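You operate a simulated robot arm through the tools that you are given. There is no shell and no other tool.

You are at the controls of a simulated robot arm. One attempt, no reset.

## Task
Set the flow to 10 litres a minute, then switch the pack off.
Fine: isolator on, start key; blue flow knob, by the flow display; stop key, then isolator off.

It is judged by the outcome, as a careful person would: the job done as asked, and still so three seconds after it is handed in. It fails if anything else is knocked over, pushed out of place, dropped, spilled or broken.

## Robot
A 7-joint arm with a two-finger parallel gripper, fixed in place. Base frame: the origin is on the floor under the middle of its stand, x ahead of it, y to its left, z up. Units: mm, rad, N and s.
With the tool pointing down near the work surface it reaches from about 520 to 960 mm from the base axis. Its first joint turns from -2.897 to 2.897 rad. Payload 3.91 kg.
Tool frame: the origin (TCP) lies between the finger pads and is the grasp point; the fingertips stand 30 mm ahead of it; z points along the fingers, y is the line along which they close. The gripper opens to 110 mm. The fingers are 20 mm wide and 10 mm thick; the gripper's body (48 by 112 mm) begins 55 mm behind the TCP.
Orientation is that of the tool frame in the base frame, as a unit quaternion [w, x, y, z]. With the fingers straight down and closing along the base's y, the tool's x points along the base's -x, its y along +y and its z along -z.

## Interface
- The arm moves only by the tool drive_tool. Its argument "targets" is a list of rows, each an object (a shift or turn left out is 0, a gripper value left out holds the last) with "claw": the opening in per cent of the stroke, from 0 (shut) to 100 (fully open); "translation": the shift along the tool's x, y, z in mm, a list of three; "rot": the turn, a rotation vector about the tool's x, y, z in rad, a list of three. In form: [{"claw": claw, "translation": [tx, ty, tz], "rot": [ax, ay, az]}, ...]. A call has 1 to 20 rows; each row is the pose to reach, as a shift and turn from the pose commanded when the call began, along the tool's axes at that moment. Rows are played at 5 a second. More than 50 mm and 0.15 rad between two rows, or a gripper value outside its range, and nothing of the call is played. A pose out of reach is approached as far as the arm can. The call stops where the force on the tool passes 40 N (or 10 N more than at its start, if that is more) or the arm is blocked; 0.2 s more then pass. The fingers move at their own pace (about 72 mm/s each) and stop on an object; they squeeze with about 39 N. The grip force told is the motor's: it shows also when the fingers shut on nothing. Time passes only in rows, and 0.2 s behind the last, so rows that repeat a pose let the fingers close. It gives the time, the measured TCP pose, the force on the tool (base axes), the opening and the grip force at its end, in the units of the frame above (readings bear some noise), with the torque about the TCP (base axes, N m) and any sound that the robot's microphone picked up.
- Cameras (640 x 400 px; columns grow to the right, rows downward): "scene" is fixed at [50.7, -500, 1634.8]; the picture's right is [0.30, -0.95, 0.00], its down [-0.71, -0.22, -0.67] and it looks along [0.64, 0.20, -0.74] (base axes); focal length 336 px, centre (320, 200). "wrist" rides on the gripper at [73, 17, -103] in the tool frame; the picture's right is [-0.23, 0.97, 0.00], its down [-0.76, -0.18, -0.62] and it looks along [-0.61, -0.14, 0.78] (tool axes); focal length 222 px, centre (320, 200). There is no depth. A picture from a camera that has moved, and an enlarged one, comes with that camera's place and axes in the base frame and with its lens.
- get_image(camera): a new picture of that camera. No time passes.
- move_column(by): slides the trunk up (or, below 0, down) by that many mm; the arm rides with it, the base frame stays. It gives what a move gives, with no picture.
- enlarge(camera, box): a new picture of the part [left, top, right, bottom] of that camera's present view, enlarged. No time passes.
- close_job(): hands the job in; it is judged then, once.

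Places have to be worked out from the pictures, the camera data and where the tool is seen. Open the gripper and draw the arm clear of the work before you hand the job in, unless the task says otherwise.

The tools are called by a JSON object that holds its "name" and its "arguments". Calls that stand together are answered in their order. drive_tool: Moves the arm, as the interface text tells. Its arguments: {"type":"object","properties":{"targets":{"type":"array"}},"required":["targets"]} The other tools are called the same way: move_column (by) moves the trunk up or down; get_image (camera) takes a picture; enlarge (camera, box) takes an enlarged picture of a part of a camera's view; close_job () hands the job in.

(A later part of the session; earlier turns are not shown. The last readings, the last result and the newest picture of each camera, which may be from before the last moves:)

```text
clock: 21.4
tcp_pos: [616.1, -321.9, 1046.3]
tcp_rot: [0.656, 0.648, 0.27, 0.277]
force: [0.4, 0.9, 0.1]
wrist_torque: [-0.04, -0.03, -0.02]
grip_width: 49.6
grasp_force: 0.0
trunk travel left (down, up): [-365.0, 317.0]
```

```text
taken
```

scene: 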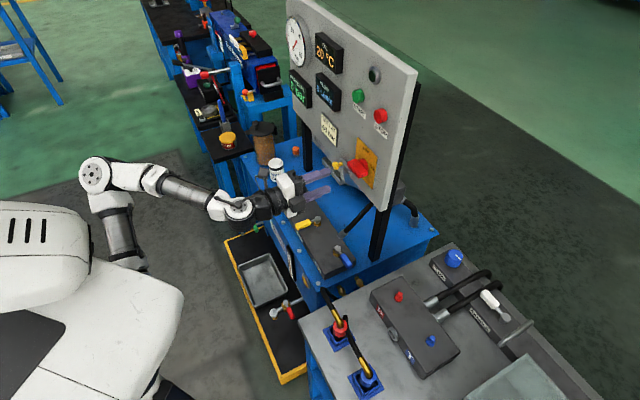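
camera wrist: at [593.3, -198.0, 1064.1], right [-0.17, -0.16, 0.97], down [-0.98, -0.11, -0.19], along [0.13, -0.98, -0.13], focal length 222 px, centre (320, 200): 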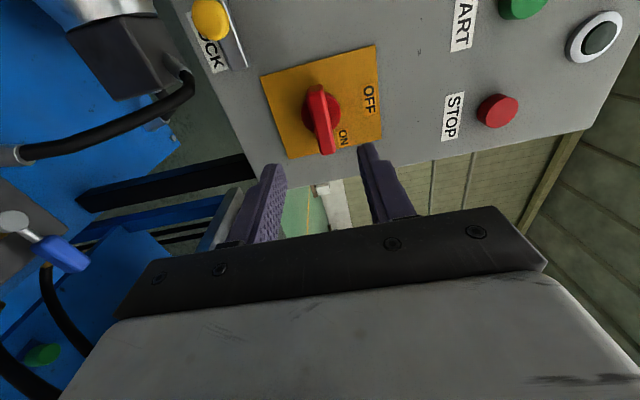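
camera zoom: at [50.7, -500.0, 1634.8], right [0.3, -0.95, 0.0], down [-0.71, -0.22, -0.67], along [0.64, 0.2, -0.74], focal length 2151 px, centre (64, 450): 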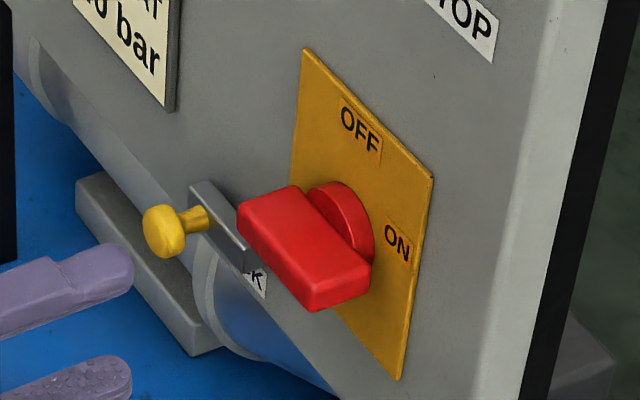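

Isolator shows ON. Next START: I close the fingers, roll back to ~45° for a comfortable wrist pose, then raise the trunk to button height.

{"name": "drive_tool", "arguments": {"targets": [{"claw": 0, "translation": [0, 0, -5], "rot": [0, 0, -0.1]}, {"translation": [0, 0, -10], "rot": [0, 0, -0.2]}, {"translation": [0, 0, -15], "rot": [0, 0, -0.3]}, {"translation": [0, 0, -20], "rot": [0, 0, -0.4]}, {"translation": [0, 0, -20], "rot": [0, 0, -0.5]}, {"translation": [0, 0, -20], "rot": [0, 0, -0.6]}, {"translation": [0, 0, -20], "rot": [0, 0, -0.7]}, {"translation": [0, 0, -20], "rot": [0, 0, -0.8]}]}}

{"name": "move_column", "arguments": {"by": 181}}

{"name": "get_image", "arguments": {"camera": "wrist"}}

{"name": "get_image", "arguments": {"camera": "scene"}}

```text
clock: 23.2
tcp_pos: [601.9, -307.7, 1045.1]
tcp_rot: [0.712, 0.492, 0.502, 0.0]
force: [0.0, 0.0, 0.0]
wrist_torque: [0.01, 0.03, -0.01]
grip_width: 0.1
grasp_force: 37.1
trunk travel left (down, up): [-365.0, 317.0]
```

```text
clock: 25.2
tcp_pos: [601.1, -308.8, 1227.9]
tcp_rot: [0.711, 0.492, 0.502, -0.002]
force: [0.6, -0.7, -0.5]
wrist_torque: [-0.05, 0.03, -0.01]
grip_width: 0.0
grasp_force: 37.7
trunk travel left (down, up): [-546.0, 136.0]
```

```text
taken
camera wrist: at [572.7, -191.4, 1187.7], right [0.37, 0.39, 0.84], down [-0.91, -0.03, 0.41], along [0.19, -0.92, 0.34], focal length 222 px, centre (320, 200)
```

wrist: 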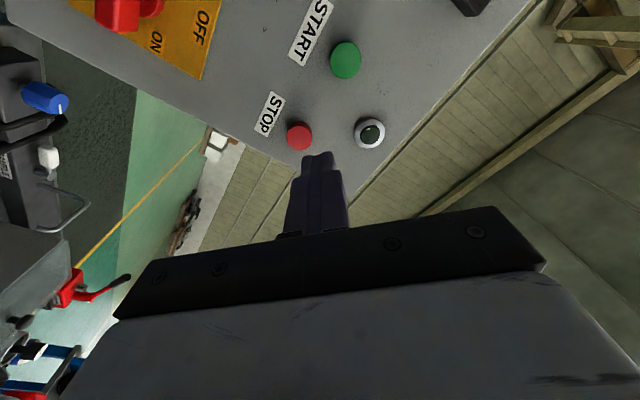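

```text
taken
```

scene: 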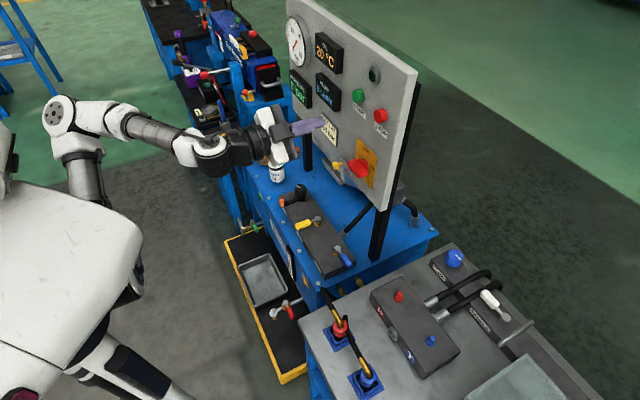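

Tool is at button height, 112 mm from the START face. I move 53 mm left and 2 mm down in base terms, then forward 75 mm, and check alignment.

{"name": "drive_tool", "arguments": {"targets": [{"translation": [12.8, 12.2, 0]}, {"translation": [25.6, 24.4, 0]}, {"translation": [38.4, 36.6, 0]}, {"translation": [38.4, 36.6, 20]}, {"translation": [38.4, 36.6, 40]}, {"translation": [38.4, 36.6, 60]}, {"translation": [38.4, 36.6, 75]}]}}

{"name": "get_image", "arguments": {"camera": "wrist"}}

{"name": "enlarge", "arguments": {"camera": "scene", "box": [280, 60, 408, 140]}}

```text
clock: 26.8
tcp_pos: [691.8, -322.6, 1227.6]
tcp_rot: [0.712, 0.492, 0.501, -0.001]
force: [-0.4, -0.2, 0.4]
wrist_torque: [-0.01, 0.02, -0.05]
grip_width: 0.0
grasp_force: 37.9
trunk travel left (down, up): [-546.0, 136.0]
```

```text
taken
camera wrist: at [663.6, -206.3, 1187.3], right [0.37, 0.39, 0.84], down [-0.91, -0.03, 0.41], along [0.19, -0.92, 0.34], focal length 222 px, centre (320, 200)
```

wrist: 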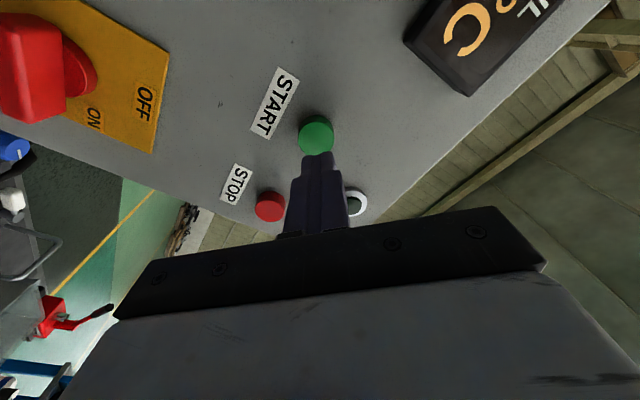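

```text
5.00 times, centred on (344, 100) of scene
camera zoom: at [50.7, -500.0, 1634.8], right [0.3, -0.95, 0.0], down [-0.71, -0.22, -0.67], along [0.64, 0.2, -0.74], focal length 1680 px, centre (200, 700)
```

zoom: 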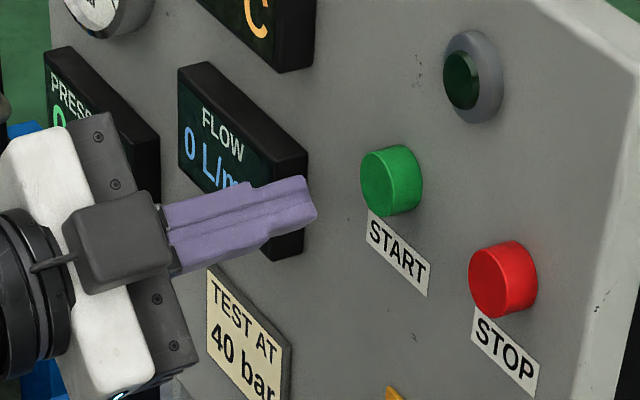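

The START cap appears ~4 mm lower than the tool axis. I shift down 4 mm and press forward in small steps.

{"name": "drive_tool", "arguments": {"targets": [{"translation": [3.4, -2.3, 10]}, {"translation": [3.4, -2.3, 20]}, {"translation": [3.4, -2.3, 28]}, {"translation": [3.4, -2.3, 32]}, {"translation": [3.4, -2.3, 35]}, {"translation": [3.4, -2.3, 37]}, {"translation": [3.4, -2.3, 39]}]}}

{"name": "enlarge", "arguments": {"camera": "scene", "box": [280, 20, 408, 100]}}

{"name": "enlarge", "arguments": {"camera": "scene", "box": [330, 70, 394, 110]}}

```text
clock: 28.4
tcp_pos: [719.9, -350.6, 1222.8]
tcp_rot: [0.712, 0.492, 0.501, -0.001]
force: [-1.3, 2.1, 0.6]
wrist_torque: [0.02, 0.06, -0.01]
grip_width: 0.2
grasp_force: 37.4
trunk travel left (down, up): [-546.0, 136.0]
```

```text
5.00 times, centred on (344, 60) of scene
camera zoom: at [50.7, -500.0, 1634.8], right [0.3, -0.95, 0.0], down [-0.71, -0.22, -0.67], along [0.64, 0.2, -0.74], focal length 1680 px, centre (200, 900)
```

zoom: 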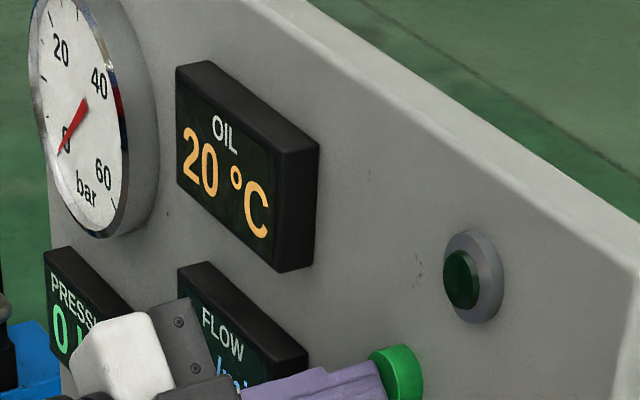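

```text
10.00 times, centred on (362, 90) of scene
camera zoom: at [50.7, -500.0, 1634.8], right [0.3, -0.95, 0.0], down [-0.71, -0.22, -0.67], along [0.64, 0.2, -0.74], focal length 3361 px, centre (-100, 1300)
```

zoom: 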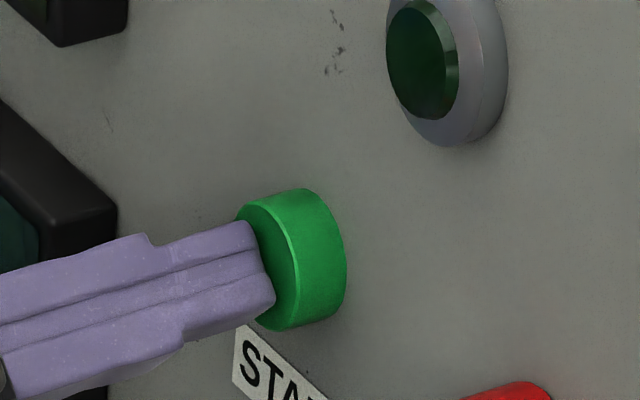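

Fingertips are centred on the START cap with contact just beginning (~2 N). I push further in 2 mm steps.

{"name": "drive_tool", "arguments": {"targets": [{"translation": [0, 0, 2]}, {"translation": [0, 0, 4]}, {"translation": [0, 0, 6]}, {"translation": [0, 0, 8]}]}}

{"name": "enlarge", "arguments": {"camera": "scene", "box": [280, 20, 408, 100]}}

```text
clock: 29.4
tcp_pos: [724.8, -354.1, 1223.3]
tcp_rot: [0.711, 0.492, 0.501, -0.001]
force: [-13.8, 15.2, -8.0]
wrist_torque: [0.16, 0.2, 0.04]
grip_width: 0.0
grasp_force: 37.8
trunk travel left (down, up): [-546.0, 136.0]
heard: click
```

```text
5.00 times, centred on (344, 60) of scene
camera zoom: at [50.7, -500.0, 1634.8], right [0.3, -0.95, 0.0], down [-0.71, -0.22, -0.67], along [0.64, 0.2, -0.74], focal length 1680 px, centre (200, 900)
```

zoom: 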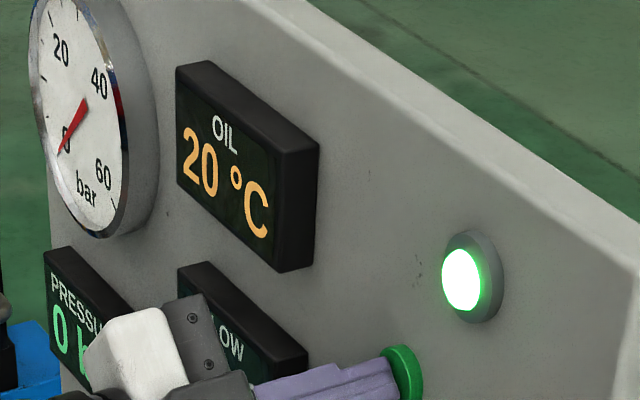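

A click was heard and the run lamp is lit green: the pack is running. I retract straight back 150 mm and look at the displays.

{"name": "drive_tool", "arguments": {"targets": [{"translation": [0, 0, -10]}, {"translation": [0, 0, -25]}, {"translation": [0, 0, -45]}, {"translation": [0, 0, -65]}, {"translation": [0, 0, -90]}, {"translation": [0, 0, -115]}, {"translation": [0, 0, -140]}]}}

{"name": "enlarge", "arguments": {"camera": "scene", "box": [270, 10, 430, 110]}}

{"name": "get_image", "arguments": {"camera": "scene"}}

{"name": "get_image", "arguments": {"camera": "wrist"}}

```text
clock: 31.0
tcp_pos: [624.6, -257.5, 1221.4]
tcp_rot: [0.711, 0.493, 0.501, -0.001]
force: [-0.1, 0.1, 0.1]
wrist_torque: [0.0, -0.02, -0.01]
grip_width: 0.1
grasp_force: 37.7
trunk travel left (down, up): [-546.0, 136.0]
```

```text
4.00 times, centred on (350, 60) of scene
camera zoom: at [50.7, -500.0, 1634.8], right [0.3, -0.95, 0.0], down [-0.71, -0.22, -0.67], along [0.64, 0.2, -0.74], focal length 1344 px, centre (200, 760)
```

zoom: 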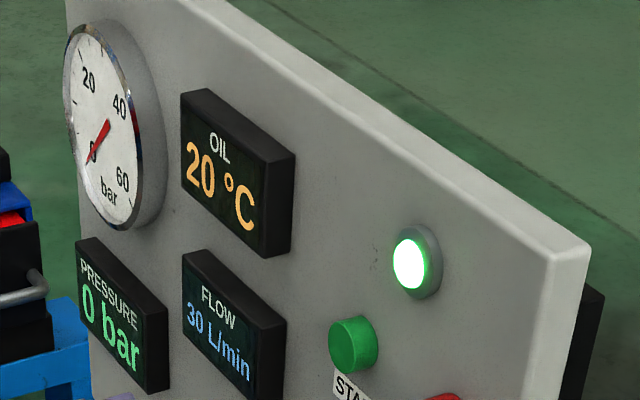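

```text
taken
```

scene: 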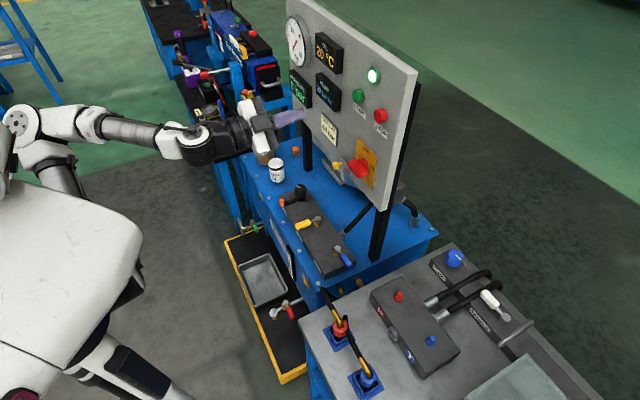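

```text
taken
camera wrist: at [596.5, -140.3, 1182.2], right [0.37, 0.39, 0.84], down [-0.91, -0.03, 0.41], along [0.18, -0.92, 0.34], focal length 222 px, centre (320, 200)
```

wrist: 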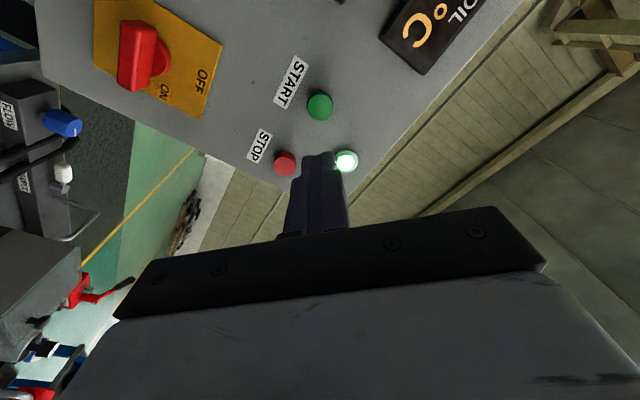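

Flow reads 30 L/min with the pack running. Now the blue knob: I triangulate it at about (624, -692, 870) on the bench. I first roll the tool back level while retreating from the panel, then pitch it down.

{"name": "drive_tool", "arguments": {"targets": [{"translation": [0, 0, -10], "rot": [0, 0, -0.0975]}, {"translation": [0, 0, -20], "rot": [0, 0, -0.195]}, {"translation": [0, 0, -30], "rot": [0, 0, -0.2925]}, {"translation": [0, 0, -40], "rot": [0, 0, -0.39]}, {"translation": [0, 0, -50], "rot": [0, 0, -0.4875]}, {"translation": [0, 0, -60], "rot": [0, 0, -0.585]}, {"translation": [0, 0, -70], "rot": [0, 0, -0.6825]}, {"translation": [0, 0, -80], "rot": [0, 0, -0.78]}]}}

{"name": "get_image", "arguments": {"camera": "scene"}}

```text
clock: 32.8
tcp_pos: [573.7, -203.3, 1224.0]
tcp_rot: [0.657, 0.265, 0.651, -0.272]
force: [0.2, 0.6, -0.1]
wrist_torque: [0.01, 0.01, 0.01]
grip_width: 0.0
grasp_force: 37.7
out of reach, approached as far as the arm can: row 8
trunk travel left (down, up): [-546.0, 136.0]
```

```text
taken
```

scene: 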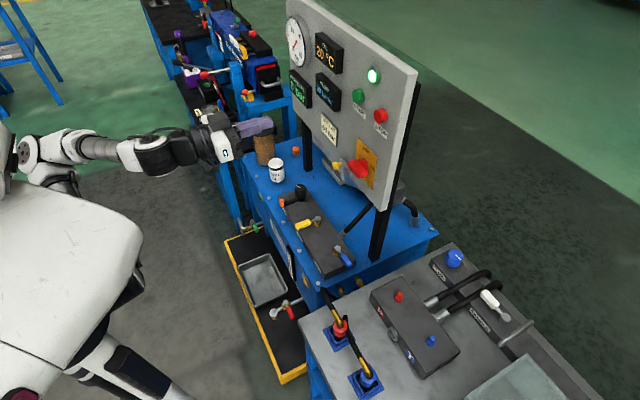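

Now I pitch the tool down in place toward vertical.

{"name": "drive_tool", "arguments": {"targets": [{"rot": [0, 0.131, 0]}, {"rot": [0, 0.262, 0]}, {"rot": [0, 0.393, 0]}, {"rot": [0, 0.524, 0]}, {"rot": [0, 0.655, 0]}, {"rot": [0, 0.786, 0]}, {"rot": [0, 0.917, 0]}, {"rot": [0, 1.048, 0]}, {"rot": [0, 1.179, 0]}, {"rot": [0, 1.31, 0]}, {"rot": [0, 1.44, 0]}, {"rot": [0, 1.571, 0]}]}}

{"name": "get_image", "arguments": {"camera": "scene"}}

{"name": "get_image", "arguments": {"camera": "wrist"}}

```text
clock: 35.4
tcp_pos: [573.8, -201.0, 1220.1]
tcp_rot: [0.006, 0.378, 0.926, -0.006]
force: [0.4, -0.9, 0.0]
wrist_torque: [0.0, 0.01, 0.03]
grip_width: 0.0
grasp_force: 38.0
out of reach, approached as far as the arm can: row 12
trunk travel left (down, up): [-546.0, 136.0]
```

```text
taken
```

scene: 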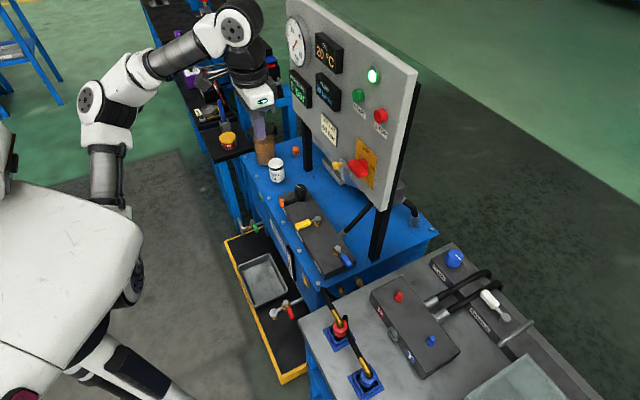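

```text
taken
camera wrist: at [533.1, -137.9, 1324.6], right [0.85, 0.53, 0.0], down [0.41, -0.65, 0.64], along [0.34, -0.54, -0.77], focal length 222 px, centre (320, 200)
```

wrist: 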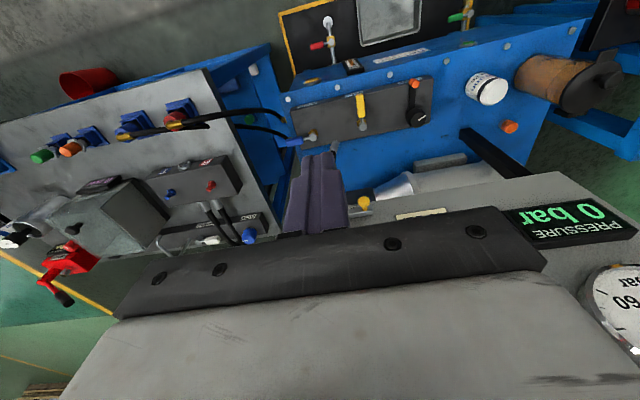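

The tool points straight down at (574, -201, 1220). I move parallel to the panel and around its right edge at this height, first to about (450, -550).

{"name": "drive_tool", "arguments": {"targets": [{"translation": [-3, -28, 0]}, {"translation": [-6, -56, 0]}, {"translation": [-8, -83, 0]}, {"translation": [-11, -110, 0]}, {"translation": [-14, -138, 0]}, {"translation": [-16, -165, 0]}, {"translation": [-34, -187, 0]}, {"translation": [-51, -208, 0]}, {"translation": [-69, -229, 0]}, {"translation": [-86, -251, 0]}, {"translation": [-104, -272, 0]}, {"translation": [-121, -293, 0]}, {"translation": [-138, -315, 0]}, {"translation": [-156, -336, 0]}]}}

{"name": "get_image", "arguments": {"camera": "scene"}}

{"name": "get_image", "arguments": {"camera": "wrist"}}

```text
clock: 38.4
tcp_pos: [446.9, -549.2, 1198.2]
tcp_rot: [0.006, 0.378, 0.926, -0.006]
force: [0.3, 0.1, -0.3]
wrist_torque: [-0.01, 0.02, 0.0]
grip_width: 0.1
grasp_force: 38.3
out of reach, approached as far as the arm can: row 6, 7, 8, 9, 10, 11, 12, 13, 14
trunk travel left (down, up): [-546.0, 136.0]
```

```text
taken
```

scene: 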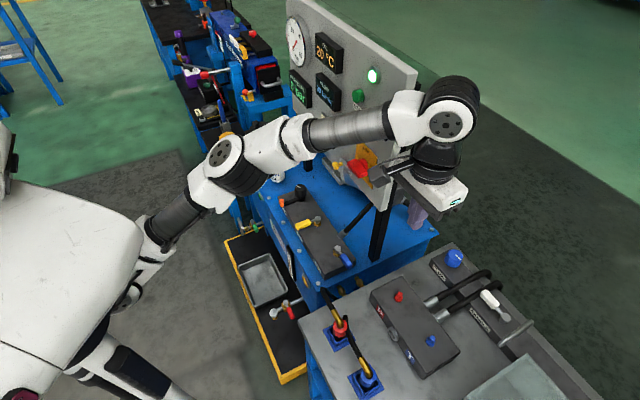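

```text
taken
camera wrist: at [407.5, -483.7, 1302.3], right [0.84, 0.54, 0.0], down [0.41, -0.65, 0.64], along [0.34, -0.54, -0.77], focal length 222 px, centre (320, 200)
```

wrist: 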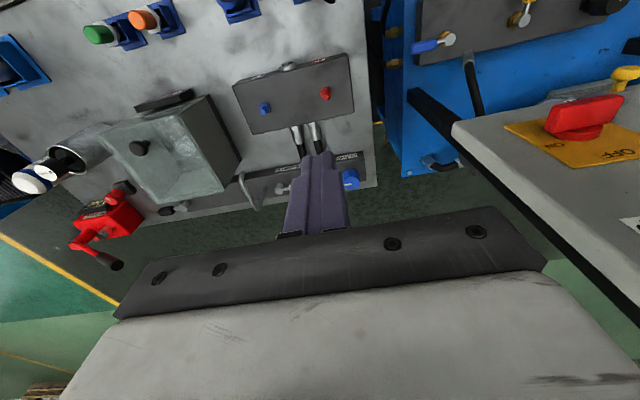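

Now at (447, -549, 1198), clear of the panel; the arm topped out in height, which is harmless. I zoom on the flow knob from here.

{"name": "enlarge", "arguments": {"camera": "wrist", "box": [230, 110, 390, 210]}}

{"name": "enlarge", "arguments": {"camera": "scene", "box": [420, 230, 548, 310]}}

{"name": "enlarge", "arguments": {"camera": "scene", "box": [270, 50, 398, 130]}}

```text
4.00 times, centred on (310, 160) of wrist
camera zoom: at [407.5, -483.7, 1302.3], right [0.84, 0.54, 0.0], down [0.41, -0.65, 0.64], along [0.34, -0.54, -0.77], focal length 888 px, centre (360, 360)
```

zoom: 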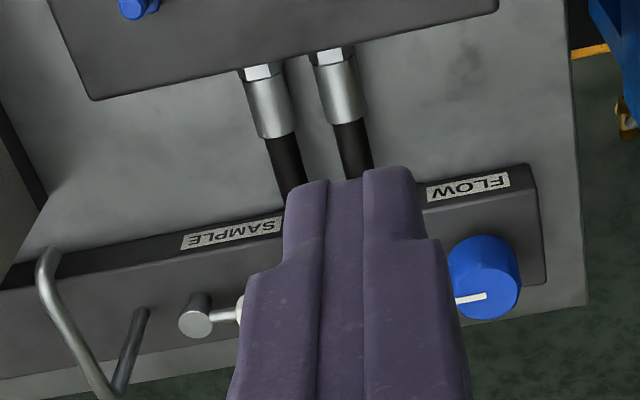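

```text
5.00 times, centred on (484, 270) of scene
camera zoom: at [50.7, -500.0, 1634.8], right [0.3, -0.95, 0.0], down [-0.71, -0.22, -0.67], along [0.64, 0.2, -0.74], focal length 1680 px, centre (-500, -150)
```

zoom: 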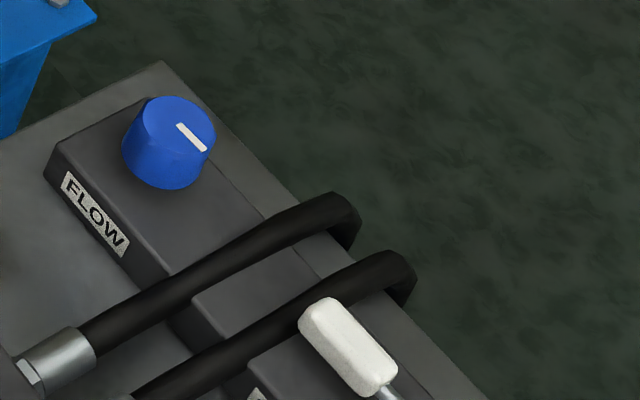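

```text
5.00 times, centred on (334, 90) of scene
camera zoom: at [50.7, -500.0, 1634.8], right [0.3, -0.95, 0.0], down [-0.71, -0.22, -0.67], along [0.64, 0.2, -0.74], focal length 1680 px, centre (250, 750)
```

zoom: 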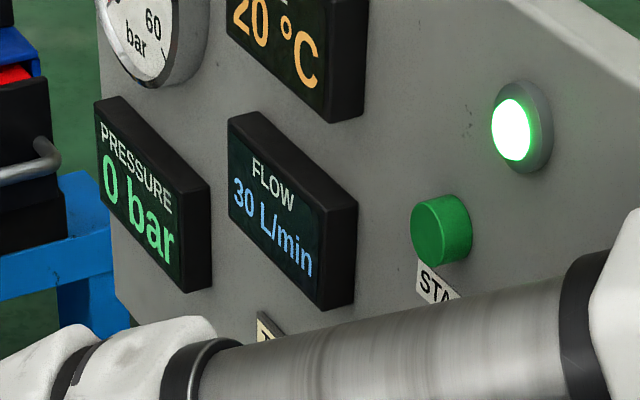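

The scene still shows the flow display (30 L/min) past the arm. Knob is roughly at (625, -693, ~885). I lower the trunk 120 mm and move out toward the knob for a better triangulation.

{"name": "move_column", "arguments": {"by": -120}}

{"name": "drive_tool", "arguments": {"targets": [{"translation": [-25, 3, 0]}, {"translation": [-50, 6, 0]}, {"translation": [-75, 9, 0]}, {"translation": [-100, 12, 0]}, {"translation": [-125, 15, 0]}, {"translation": [-140, 16, 0]}]}}

{"name": "get_image", "arguments": {"camera": "scene"}}

{"name": "get_image", "arguments": {"camera": "wrist"}}

```text
clock: 39.9
tcp_pos: [446.7, -548.4, 1078.7]
tcp_rot: [0.006, 0.379, 0.925, -0.006]
force: [-0.4, 0.2, 0.1]
wrist_torque: [0.03, 0.01, -0.01]
grip_width: 0.1
grasp_force: 37.2
trunk travel left (down, up): [-426.0, 256.0]
```

```text
clock: 41.3
tcp_pos: [508.5, -581.5, 1051.7]
tcp_rot: [0.006, 0.38, 0.925, -0.007]
force: [0.6, -0.3, 1.2]
wrist_torque: [-0.01, 0.02, 0.03]
grip_width: 0.3
grasp_force: 37.7
out of reach, approached as far as the arm can: row 2, 3, 4, 5, 6
trunk travel left (down, up): [-426.0, 256.0]
```

```text
taken
```

scene: 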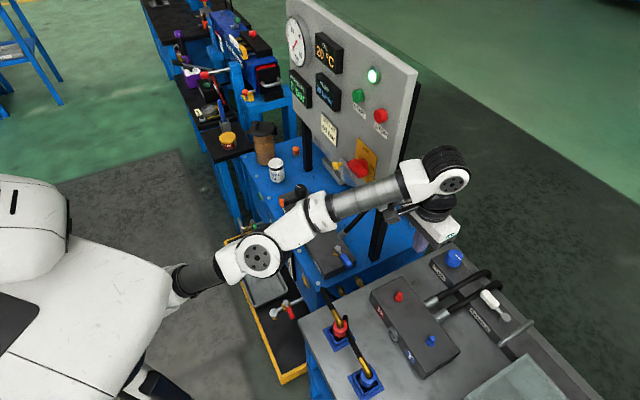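

```text
taken
camera wrist: at [469.6, -514.9, 1154.4], right [0.85, 0.53, 0.0], down [0.41, -0.65, 0.64], along [0.34, -0.54, -0.77], focal length 222 px, centre (320, 200)
```

wrist: 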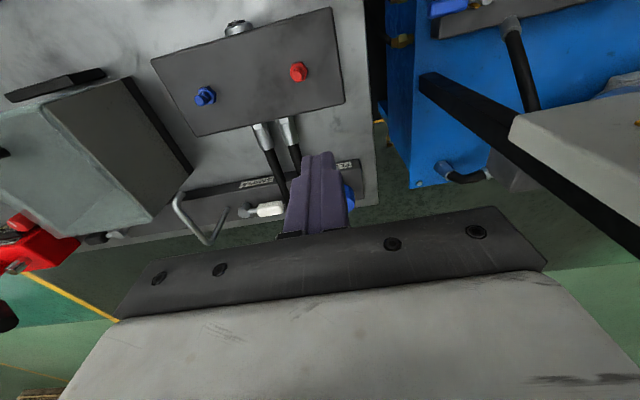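

The reach limit here is because the wrist sits too high relative to the trunk. I raise the trunk 200 mm and then bring the tool down with the arm itself before extending further.

{"name": "move_column", "arguments": {"by": 200}}

{"name": "drive_tool", "arguments": {"targets": [{"translation": [0, 0, 25]}, {"translation": [0, 0, 50]}, {"translation": [0, 0, 75]}, {"translation": [0, 0, 100]}, {"translation": [0, 0, 125]}, {"translation": [0, 0, 150]}, {"translation": [0, 0, 175]}, {"translation": [0, 0, 200]}]}}

{"name": "get_image", "arguments": {"camera": "scene"}}

```text
clock: 43.5
tcp_pos: [508.6, -580.9, 1249.7]
tcp_rot: [0.006, 0.379, 0.926, -0.006]
force: [-0.4, -0.1, -0.9]
wrist_torque: [-0.02, 0.01, -0.02]
grip_width: 0.0
grasp_force: 37.4
trunk travel left (down, up): [-626.0, 56.0]
```

```text
clock: 45.3
tcp_pos: [507.5, -585.6, 1052.3]
tcp_rot: [0.008, 0.376, 0.926, -0.008]
force: [-1.8, 0.3, 1.0]
wrist_torque: [-0.02, -0.1, -0.01]
grip_width: 0.0
grasp_force: 37.6
out of reach, approached as far as the arm can: row 1, 2, 3, 4, 5, 6
trunk travel left (down, up): [-626.0, 56.0]
```

```text
taken
```

scene: 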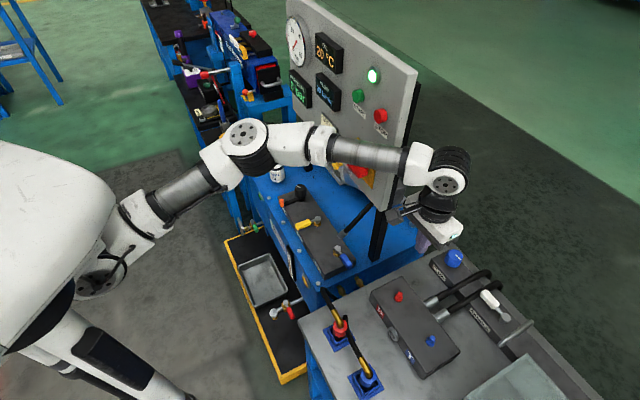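

That freed the arm. Now I extend outward to about (600, -665, 1005) over the knob area.

{"name": "drive_tool", "arguments": {"targets": [{"translation": [0, 0, 20]}, {"translation": [-20, 1, 40]}, {"translation": [-40, 2, 50]}, {"translation": [-60, 4, 50]}, {"translation": [-80, 5, 50]}, {"translation": [-100, 6, 50]}, {"translation": [-120, 8, 50]}]}}

{"name": "get_image", "arguments": {"camera": "scene"}}

{"name": "get_image", "arguments": {"camera": "wrist"}}

```text
clock: 46.9
tcp_pos: [576.2, -636.4, 999.9]
tcp_rot: [0.005, 0.379, 0.925, -0.006]
force: [0.9, 0.0, -0.7]
wrist_torque: [0.02, -0.01, -0.01]
grip_width: 0.0
grasp_force: 37.8
out of reach, approached as far as the arm can: row 6, 7
trunk travel left (down, up): [-626.0, 56.0]
```

```text
taken
```

scene: 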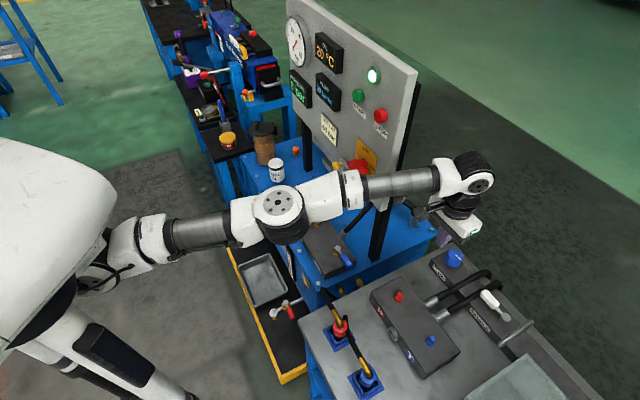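

```text
taken
camera wrist: at [537.2, -572.3, 1102.8], right [0.85, 0.53, 0.0], down [0.41, -0.65, 0.64], along [0.34, -0.54, -0.77], focal length 222 px, centre (320, 200)
```

wrist: 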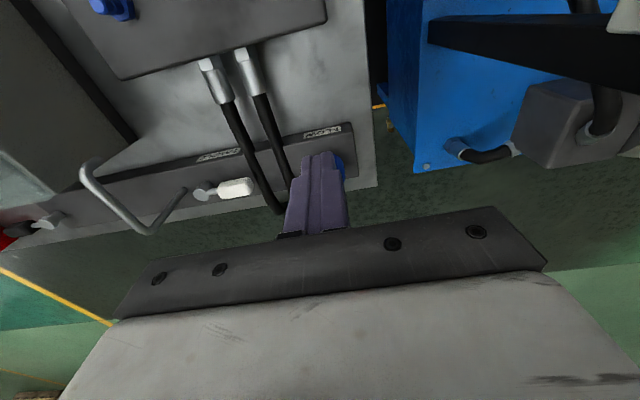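

The arm is near full stretch at this height; going lower relative to the trunk gains reach. I raise the trunk the last 50 mm, open the fingers, and come down to ~960 with a look between the fingers.

{"name": "move_column", "arguments": {"by": 54}}

{"name": "drive_tool", "arguments": {"targets": [{"claw": 60, "translation": [0, 0, 20]}, {"translation": [0, 0, 40]}, {"translation": [0, 0, 60]}, {"translation": [0, 0, 80]}, {"translation": [0, 0, 95]}]}}

{"name": "get_image", "arguments": {"camera": "scene"}}

{"name": "get_image", "arguments": {"camera": "wrist"}}

```text
clock: 47.8
tcp_pos: [576.9, -638.3, 1052.8]
tcp_rot: [0.006, 0.378, 0.926, -0.006]
force: [0.1, -0.3, -0.1]
wrist_torque: [0.02, 0.03, 0.02]
grip_width: 0.0
grasp_force: 37.3
trunk travel left (down, up): [-680.0, 2.0]
```

```text
clock: 49.0
tcp_pos: [576.6, -639.4, 958.4]
tcp_rot: [0.006, 0.379, 0.926, -0.007]
force: [0.0, -1.2, 0.6]
wrist_torque: [-0.01, 0.0, 0.0]
grip_width: 65.8
grasp_force: 0.0
trunk travel left (down, up): [-680.0, 2.0]
```

```text
taken
```

scene: 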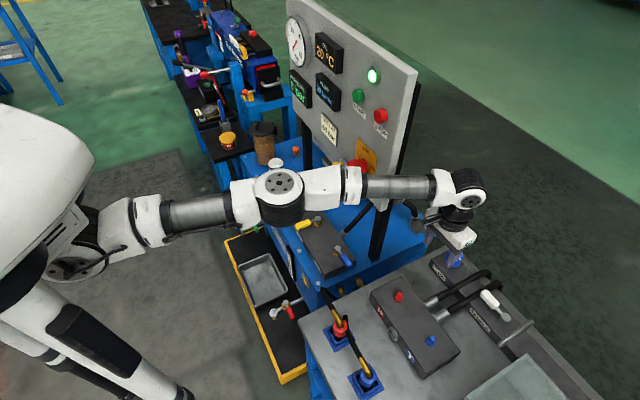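

```text
taken
camera wrist: at [537.6, -574.9, 1061.8], right [0.85, 0.53, 0.0], down [0.41, -0.65, 0.64], along [0.34, -0.54, -0.77], focal length 222 px, centre (320, 200)
```

wrist: 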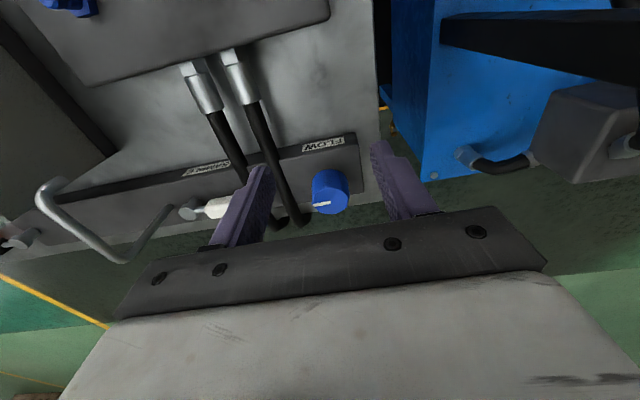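

Knob is now visible between the open fingers. I zoom in for its position, pointer and the hose clearance.

{"name": "enlarge", "arguments": {"camera": "wrist", "box": [240, 130, 400, 230]}}

{"name": "enlarge", "arguments": {"camera": "scene", "box": [420, 210, 516, 270]}}

```text
4.00 times, centred on (320, 180) of wrist
camera zoom: at [537.6, -574.9, 1061.8], right [0.85, 0.53, 0.0], down [0.41, -0.65, 0.64], along [0.34, -0.54, -0.77], focal length 888 px, centre (320, 280)
```

zoom: 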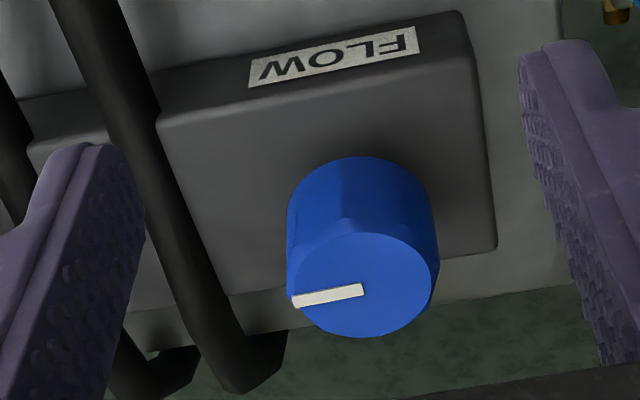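

```text
6.67 times, centred on (468, 240) of scene
camera zoom: at [50.7, -500.0, 1634.8], right [0.3, -0.95, 0.0], down [-0.71, -0.22, -0.67], along [0.64, 0.2, -0.74], focal length 2240 px, centre (-667, -67)
```

zoom: 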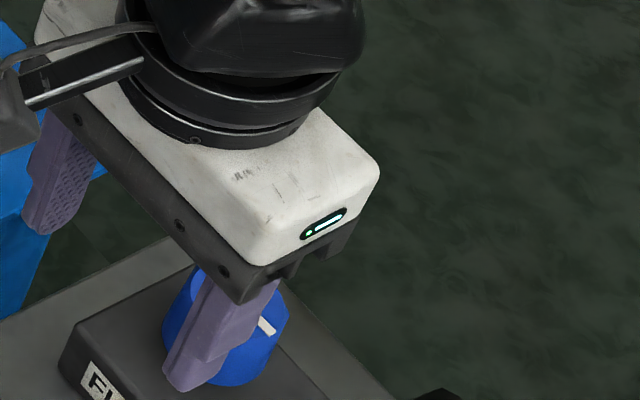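

The knob top is at about (621, -690, 892); a hose runs ~18 mm beside it on the SAMPLE side, so I want the finger line roughly parallel to the hose when descending. I rotate the tool -1.0 rad about its axis here and set the opening to ~58 mm.

{"name": "drive_tool", "arguments": {"targets": [{"claw": 53, "rot": [0, 0, -0.125]}, {"rot": [0, 0, -0.25]}, {"rot": [0, 0, -0.375]}, {"rot": [0, 0, -0.5]}, {"rot": [0, 0, -0.625]}, {"rot": [0, 0, -0.75]}, {"rot": [0, 0, -0.875]}, {"rot": [0, 0, -1.0]}]}}

{"name": "get_image", "arguments": {"camera": "wrist"}}

{"name": "get_image", "arguments": {"camera": "scene"}}

```text
clock: 50.8
tcp_pos: [577.5, -640.4, 958.4]
tcp_rot: [0.002, -0.112, 0.994, -0.009]
force: [0.6, 0.3, -0.9]
wrist_torque: [-0.01, 0.02, 0.01]
grip_width: 58.6
grasp_force: 0.1
trunk travel left (down, up): [-680.0, 2.0]
```

```text
taken
camera wrist: at [503.0, -636.9, 1062.8], right [0.0, 1.0, -0.02], down [0.78, 0.01, 0.63], along [0.63, -0.02, -0.78], focal length 222 px, centre (320, 200)
```

wrist: 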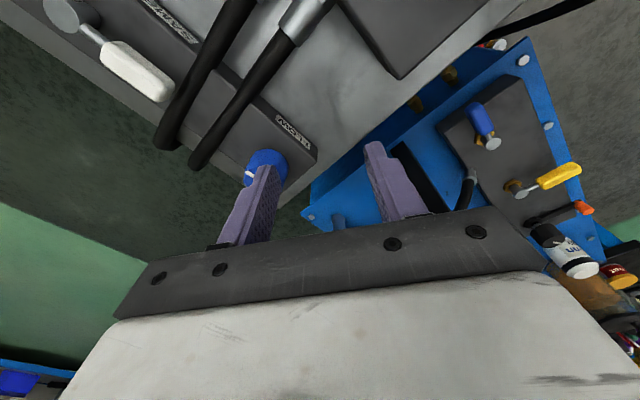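

```text
taken
```

scene: 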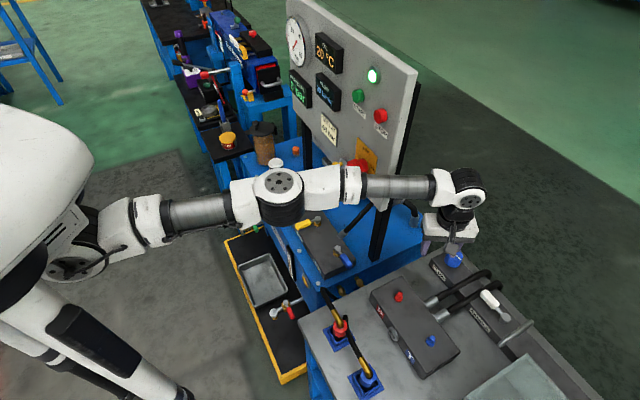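

Rotation is free. Now I shift over the knob: tool x -32, y -56.5, keeping height.

{"name": "drive_tool", "arguments": {"targets": [{"translation": [-8, -14, 0]}, {"translation": [-16, -28, 0]}, {"translation": [-24, -42, 0]}, {"translation": [-32, -56.5, 0]}, {"translation": [-32, -56.5, 0]}]}}

{"name": "get_image", "arguments": {"camera": "wrist"}}

{"name": "enlarge", "arguments": {"camera": "scene", "box": [410, 200, 538, 280]}}

```text
clock: 52.0
tcp_pos: [584.0, -641.5, 958.3]
tcp_rot: [0.002, -0.111, 0.994, -0.009]
force: [0.7, -0.6, -0.7]
wrist_torque: [0.04, 0.01, 0.02]
grip_width: 58.4
grasp_force: 0.1
out of reach, approached as far as the arm can: row 1, 2, 3, 4, 5
trunk travel left (down, up): [-680.0, 2.0]
```

```text
taken
camera wrist: at [509.7, -637.6, 1062.7], right [0.01, 1.0, -0.02], down [0.78, 0.01, 0.63], along [0.63, -0.02, -0.78], focal length 222 px, centre (320, 200)
```

wrist: 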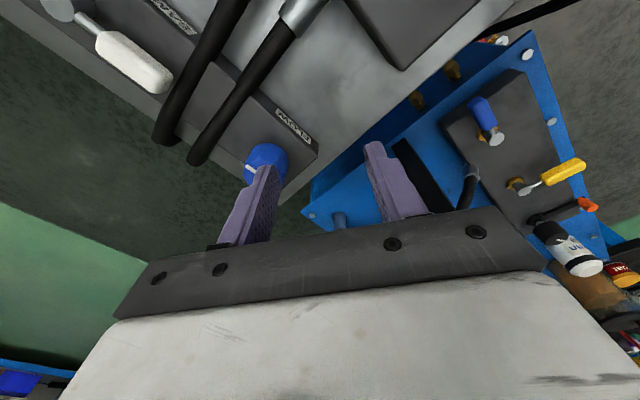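

```text
5.00 times, centred on (474, 240) of scene
camera zoom: at [50.7, -500.0, 1634.8], right [0.3, -0.95, 0.0], down [-0.71, -0.22, -0.67], along [0.64, 0.2, -0.74], focal length 1680 px, centre (-450, 0)
```

zoom: 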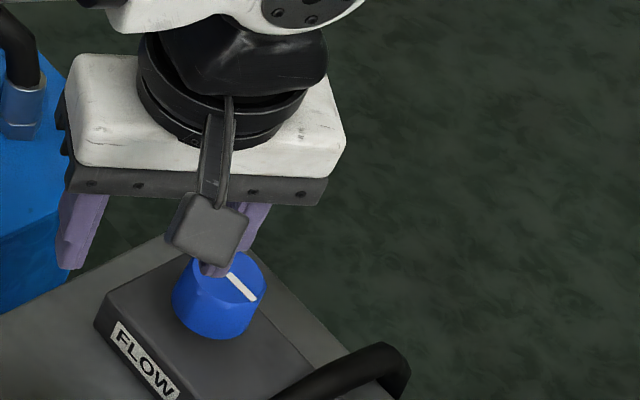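

The arm hits a reach limit at radius ~868 mm in its present elbow-out configuration, 60 mm short. I look closely at the arm's posture to decide how to reconfigure.

{"name": "enlarge", "arguments": {"camera": "scene", "box": [340, 130, 520, 242]}}

{"name": "enlarge", "arguments": {"camera": "scene", "box": [0, 130, 360, 355]}}

```text
3.56 times, centred on (430, 186) of scene
camera zoom: at [50.7, -500.0, 1634.8], right [0.3, -0.95, 0.0], down [-0.71, -0.22, -0.67], along [0.64, 0.2, -0.74], focal length 1195 px, centre (-71, 250)
```

zoom: 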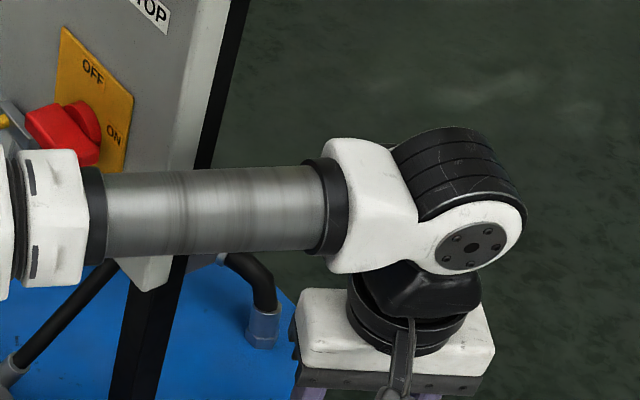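

```text
1.78 times, centred on (180, 242) of scene
camera zoom: at [50.7, -500.0, 1634.8], right [0.3, -0.95, 0.0], down [-0.71, -0.22, -0.67], along [0.64, 0.2, -0.74], focal length 597 px, centre (569, 124)
```

zoom: 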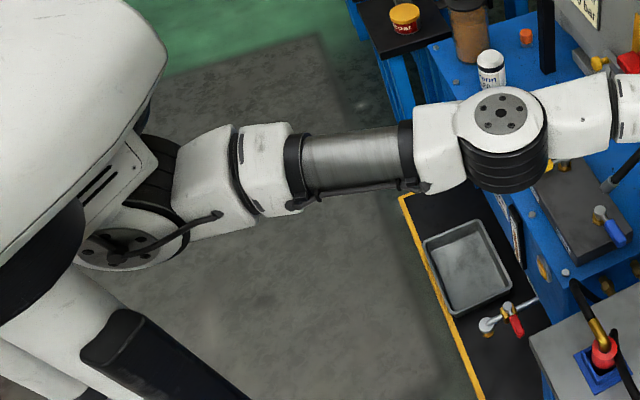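

The elbow is still visibly bent sideways, so the arm isn't fully stretched. I test whether pushing outward radially in repeated small steps lets it creep further.

{"name": "drive_tool", "arguments": {"targets": [{"translation": [-4, -7, 0]}, {"translation": [-4, -7, 0]}, {"translation": [-8, -14, 0]}, {"translation": [-8, -14, 0]}, {"translation": [-8, -14, 0]}, {"translation": [-8, -14, 0]}]}}

{"name": "get_image", "arguments": {"camera": "scene"}}

```text
clock: 53.4
tcp_pos: [587.6, -639.2, 956.8]
tcp_rot: [0.002, -0.112, 0.994, -0.008]
force: [-0.3, 0.2, -0.2]
wrist_torque: [-0.03, -0.01, -0.03]
grip_width: 58.2
grasp_force: 0.1
out of reach, approached as far as the arm can: row 1, 2, 3, 4, 5, 6
trunk travel left (down, up): [-680.0, 2.0]
```

```text
taken
```

scene: 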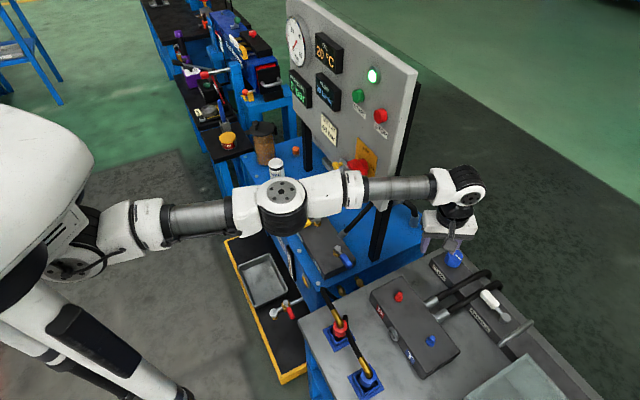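

The boundary I'm sliding along is due to the elbow bent out to the left. A ratchet idea: retract, tilt the tool to point left (toward +y) until the wrist joint limit pushes the elbow up, then return to vertical. First I retract and raise.

{"name": "drive_tool", "arguments": {"targets": [{"claw": 20, "translation": [0, 0, -30]}, {"translation": [10, 16, -60]}, {"translation": [22, 35, -90]}, {"translation": [35, 55, -103]}, {"translation": [48, 76, -103]}, {"translation": [61, 97, -103]}, {"translation": [74, 118, -103]}, {"translation": [88, 140, -103]}]}}

{"name": "drive_tool", "arguments": {"targets": [{"rot": [-0.12, 0, 0]}, {"rot": [-0.24, 0, 0]}, {"rot": [-0.36, 0, 0]}, {"rot": [-0.48, 0, 0]}, {"rot": [-0.6, 0, 0]}, {"rot": [-0.72, 0, 0]}]}}

{"name": "get_image", "arguments": {"camera": "scene"}}

```text
clock: 55.2
tcp_pos: [469.9, -518.8, 1056.6]
tcp_rot: [0.002, -0.111, 0.994, -0.01]
force: [0.0, 0.1, 0.5]
wrist_torque: [0.0, -0.02, 0.03]
grip_width: 21.9
grasp_force: 0.1
trunk travel left (down, up): [-680.0, 2.0]
```

```text
clock: 56.6
tcp_pos: [467.1, -516.4, 1055.5]
tcp_rot: [-0.037, -0.103, 0.935, 0.336]
force: [-0.5, 0.4, -0.1]
wrist_torque: [-0.01, 0.01, 0.03]
grip_width: 21.9
grasp_force: 0.0
out of reach, approached as far as the arm can: row 6
trunk travel left (down, up): [-680.0, 2.0]
```

```text
taken
```

scene: 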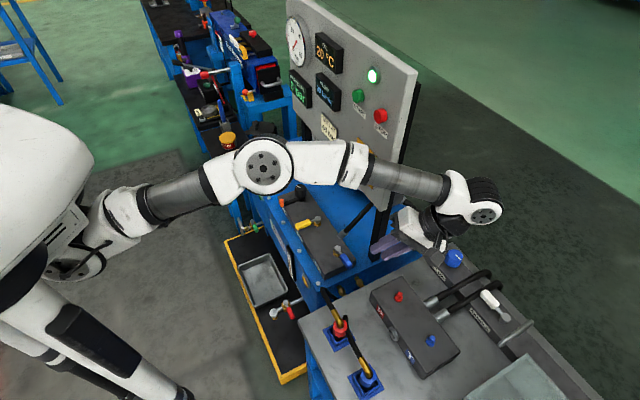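

The wrist limit begins to bind at ~0.7 rad tilt, as hoped. I continue tilting to push the elbow upward.

{"name": "drive_tool", "arguments": {"targets": [{"rot": [-0.1, 0, 0]}, {"rot": [-0.2, 0, 0]}, {"rot": [-0.3, 0, 0]}, {"rot": [-0.4, 0, 0]}, {"rot": [-0.5, 0, 0]}, {"rot": [-0.6, 0, 0]}]}}

{"name": "get_image", "arguments": {"camera": "scene"}}

```text
clock: 58.0
tcp_pos: [387.6, -355.5, 982.8]
tcp_rot: [-0.066, -0.092, 0.8, 0.59]
force: [0.3, 0.4, 0.3]
wrist_torque: [-0.01, -0.02, 0.01]
grip_width: 22.2
grasp_force: 0.1
out of reach, approached as far as the arm can: row 1, 2, 3, 4, 5, 6
trunk travel left (down, up): [-680.0, 2.0]
```

```text
taken
```

scene: 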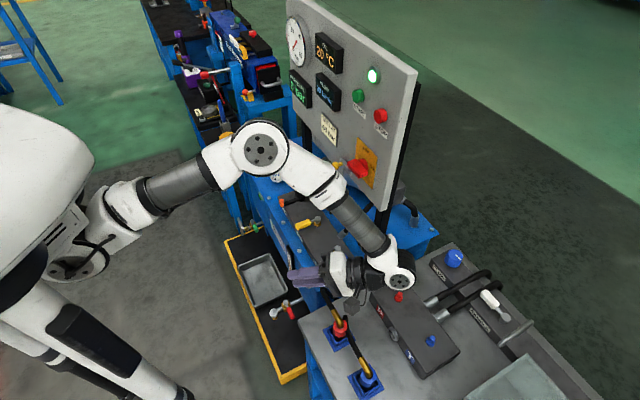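

The solver traded position for orientation (TCP moved to (388, -356, 983)), no contact. With this left-pointing orientation held, I command the position back outward in small steps, which only an elbow-up posture can satisfy.

{"name": "drive_tool", "arguments": {"targets": [{"translation": [-4, 2, -19]}, {"translation": [-8, 3, -38]}, {"translation": [-13, 5, -56]}, {"translation": [-17, 7, -75]}, {"translation": [-21, 9, -94]}]}}

{"name": "get_image", "arguments": {"camera": "scene"}}

```text
clock: 59.2
tcp_pos: [383.9, -348.1, 981.3]
tcp_rot: [-0.068, -0.09, 0.791, 0.601]
force: [-0.5, 0.2, 1.0]
wrist_torque: [0.01, -0.04, 0.0]
grip_width: 21.9
grasp_force: 0.0
out of reach, approached as far as the arm can: row 1, 2, 3, 4, 5
trunk travel left (down, up): [-680.0, 2.0]
```

```text
taken
```

scene: 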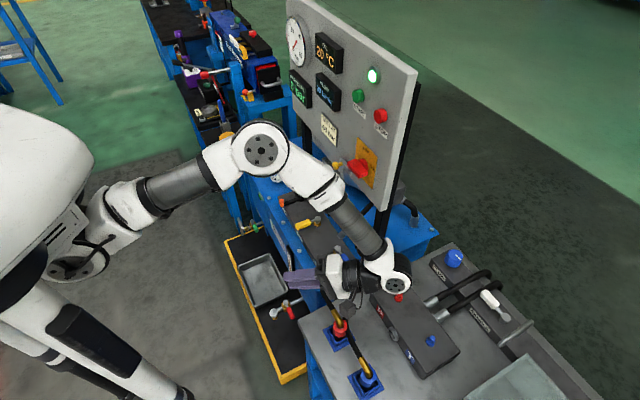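

The local solver won't flip the elbow. New plan: reach the knob with the tool tilted ~30° outward (closing axis horizontal, so pads stay vertical) and turn it by rotating about the vertical axis. First I undo the sideways tilt.

{"name": "drive_tool", "arguments": {"targets": [{"rot": [0.119, 0, 0]}, {"rot": [0.238, 0, 0]}, {"rot": [0.357, 0, 0]}, {"rot": [0.476, 0, 0]}, {"rot": [0.595, 0, 0]}, {"rot": [0.714, 0, 0]}, {"rot": [0.833, 0, 0]}, {"rot": [0.952, 0, 0]}, {"rot": [1.071, 0, 0]}, {"rot": [1.19, 0, 0]}, {"rot": [1.308, 0, 0]}]}}

{"name": "get_image", "arguments": {"camera": "scene"}}

```text
clock: 61.6
tcp_pos: [382.1, -348.0, 979.4]
tcp_rot: [0.001, -0.111, 0.994, -0.005]
force: [-0.1, 0.0, 0.0]
wrist_torque: [-0.03, 0.02, -0.02]
grip_width: 22.1
grasp_force: 0.0
trunk travel left (down, up): [-680.0, 2.0]
```

```text
taken
```

scene: 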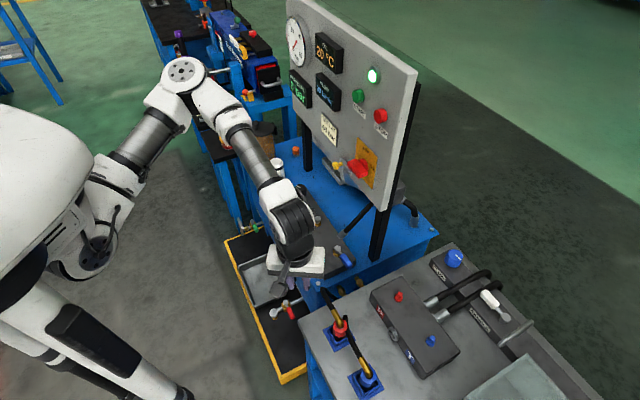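

Interesting: the elbow has come up during that manoeuvre. I now rotate to the working orientation (tool tilted 30° outward toward azimuth -48°, closing axis horizontal) in place.

{"name": "drive_tool", "arguments": {"targets": [{"rot": [0.0269, -0.0467, 0.1037]}, {"rot": [0.0538, -0.0934, 0.2073]}, {"rot": [0.0806, -0.1402, 0.311]}, {"rot": [0.1075, -0.1869, 0.4147]}, {"rot": [0.1344, -0.2336, 0.5184]}, {"rot": [0.1613, -0.2803, 0.622]}, {"rot": [0.1882, -0.327, 0.7257]}, {"rot": [0.215, -0.3738, 0.8294]}, {"rot": [0.2419, -0.4205, 0.933]}, {"rot": [0.2688, -0.4672, 1.0367]}]}}

{"name": "get_image", "arguments": {"camera": "scene"}}

```text
clock: 63.8
tcp_pos: [381.6, -347.7, 979.8]
tcp_rot: [0.237, 0.393, 0.882, -0.103]
force: [0.2, -0.4, 0.4]
wrist_torque: [0.02, 0.0, 0.02]
grip_width: 22.1
grasp_force: 0.1
trunk travel left (down, up): [-680.0, 2.0]
```

```text
taken
```

scene: 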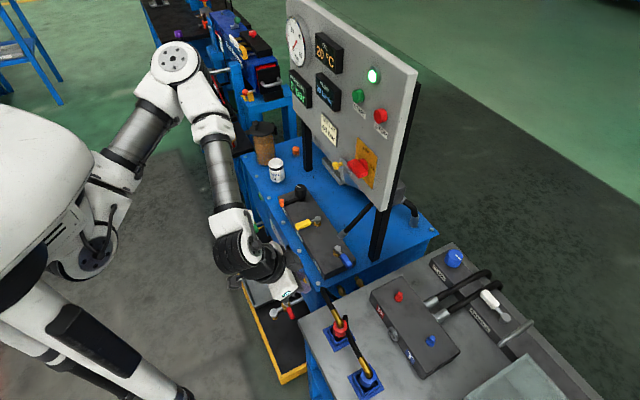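

All reachable. I raise 80 mm and then travel outward along the working azimuth to a point short of and above the knob.

{"name": "drive_tool", "arguments": {"targets": [{"translation": [-13, 0, -23]}, {"translation": [-27, 0, -46]}, {"translation": [-40, 0, -69]}, {"translation": [-65.3, -4.5, -54.5]}, {"translation": [-90.6, -9, -40]}, {"translation": [-115.9, -13.5, -25.5]}, {"translation": [-141.2, -18, -11]}, {"translation": [-166.5, -22.5, 3.5]}, {"translation": [-191.8, -27, 18]}, {"translation": [-217.1, -31.5, 32.5]}, {"translation": [-242.4, -36, 47]}, {"translation": [-267.7, -40.5, 61.5]}, {"translation": [-293, -45, 76]}, {"translation": [-318.3, -49.6, 91]}]}}

{"name": "get_image", "arguments": {"camera": "scene"}}

{"name": "get_image", "arguments": {"camera": "wrist"}}

```text
clock: 66.8
tcp_pos: [560.0, -620.2, 1057.9]
tcp_rot: [0.236, 0.393, 0.883, -0.103]
force: [-0.3, -0.2, 0.4]
wrist_torque: [0.0, 0.02, 0.01]
grip_width: 22.1
grasp_force: 0.0
trunk travel left (down, up): [-680.0, 2.0]
```

```text
taken
```

scene: 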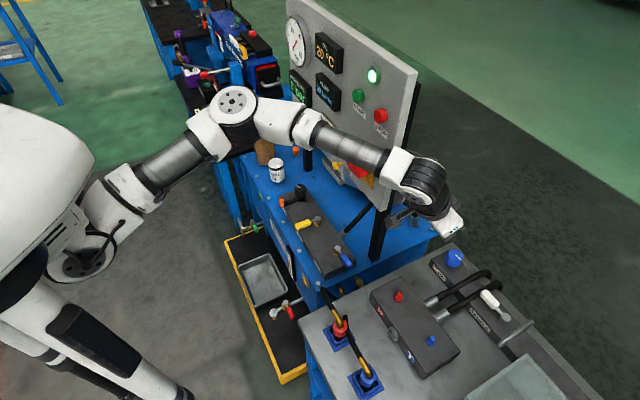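

```text
taken
camera wrist: at [497.2, -523.8, 1113.2], right [0.86, 0.51, 0.12], down [0.1, -0.38, 0.92], along [0.51, -0.77, -0.38], focal length 222 px, centre (320, 200)
```

wrist: 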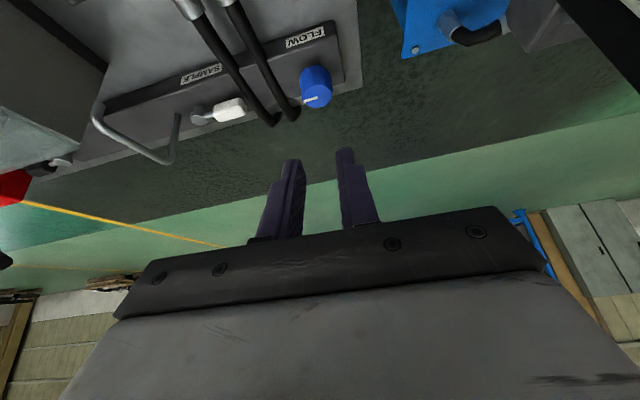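

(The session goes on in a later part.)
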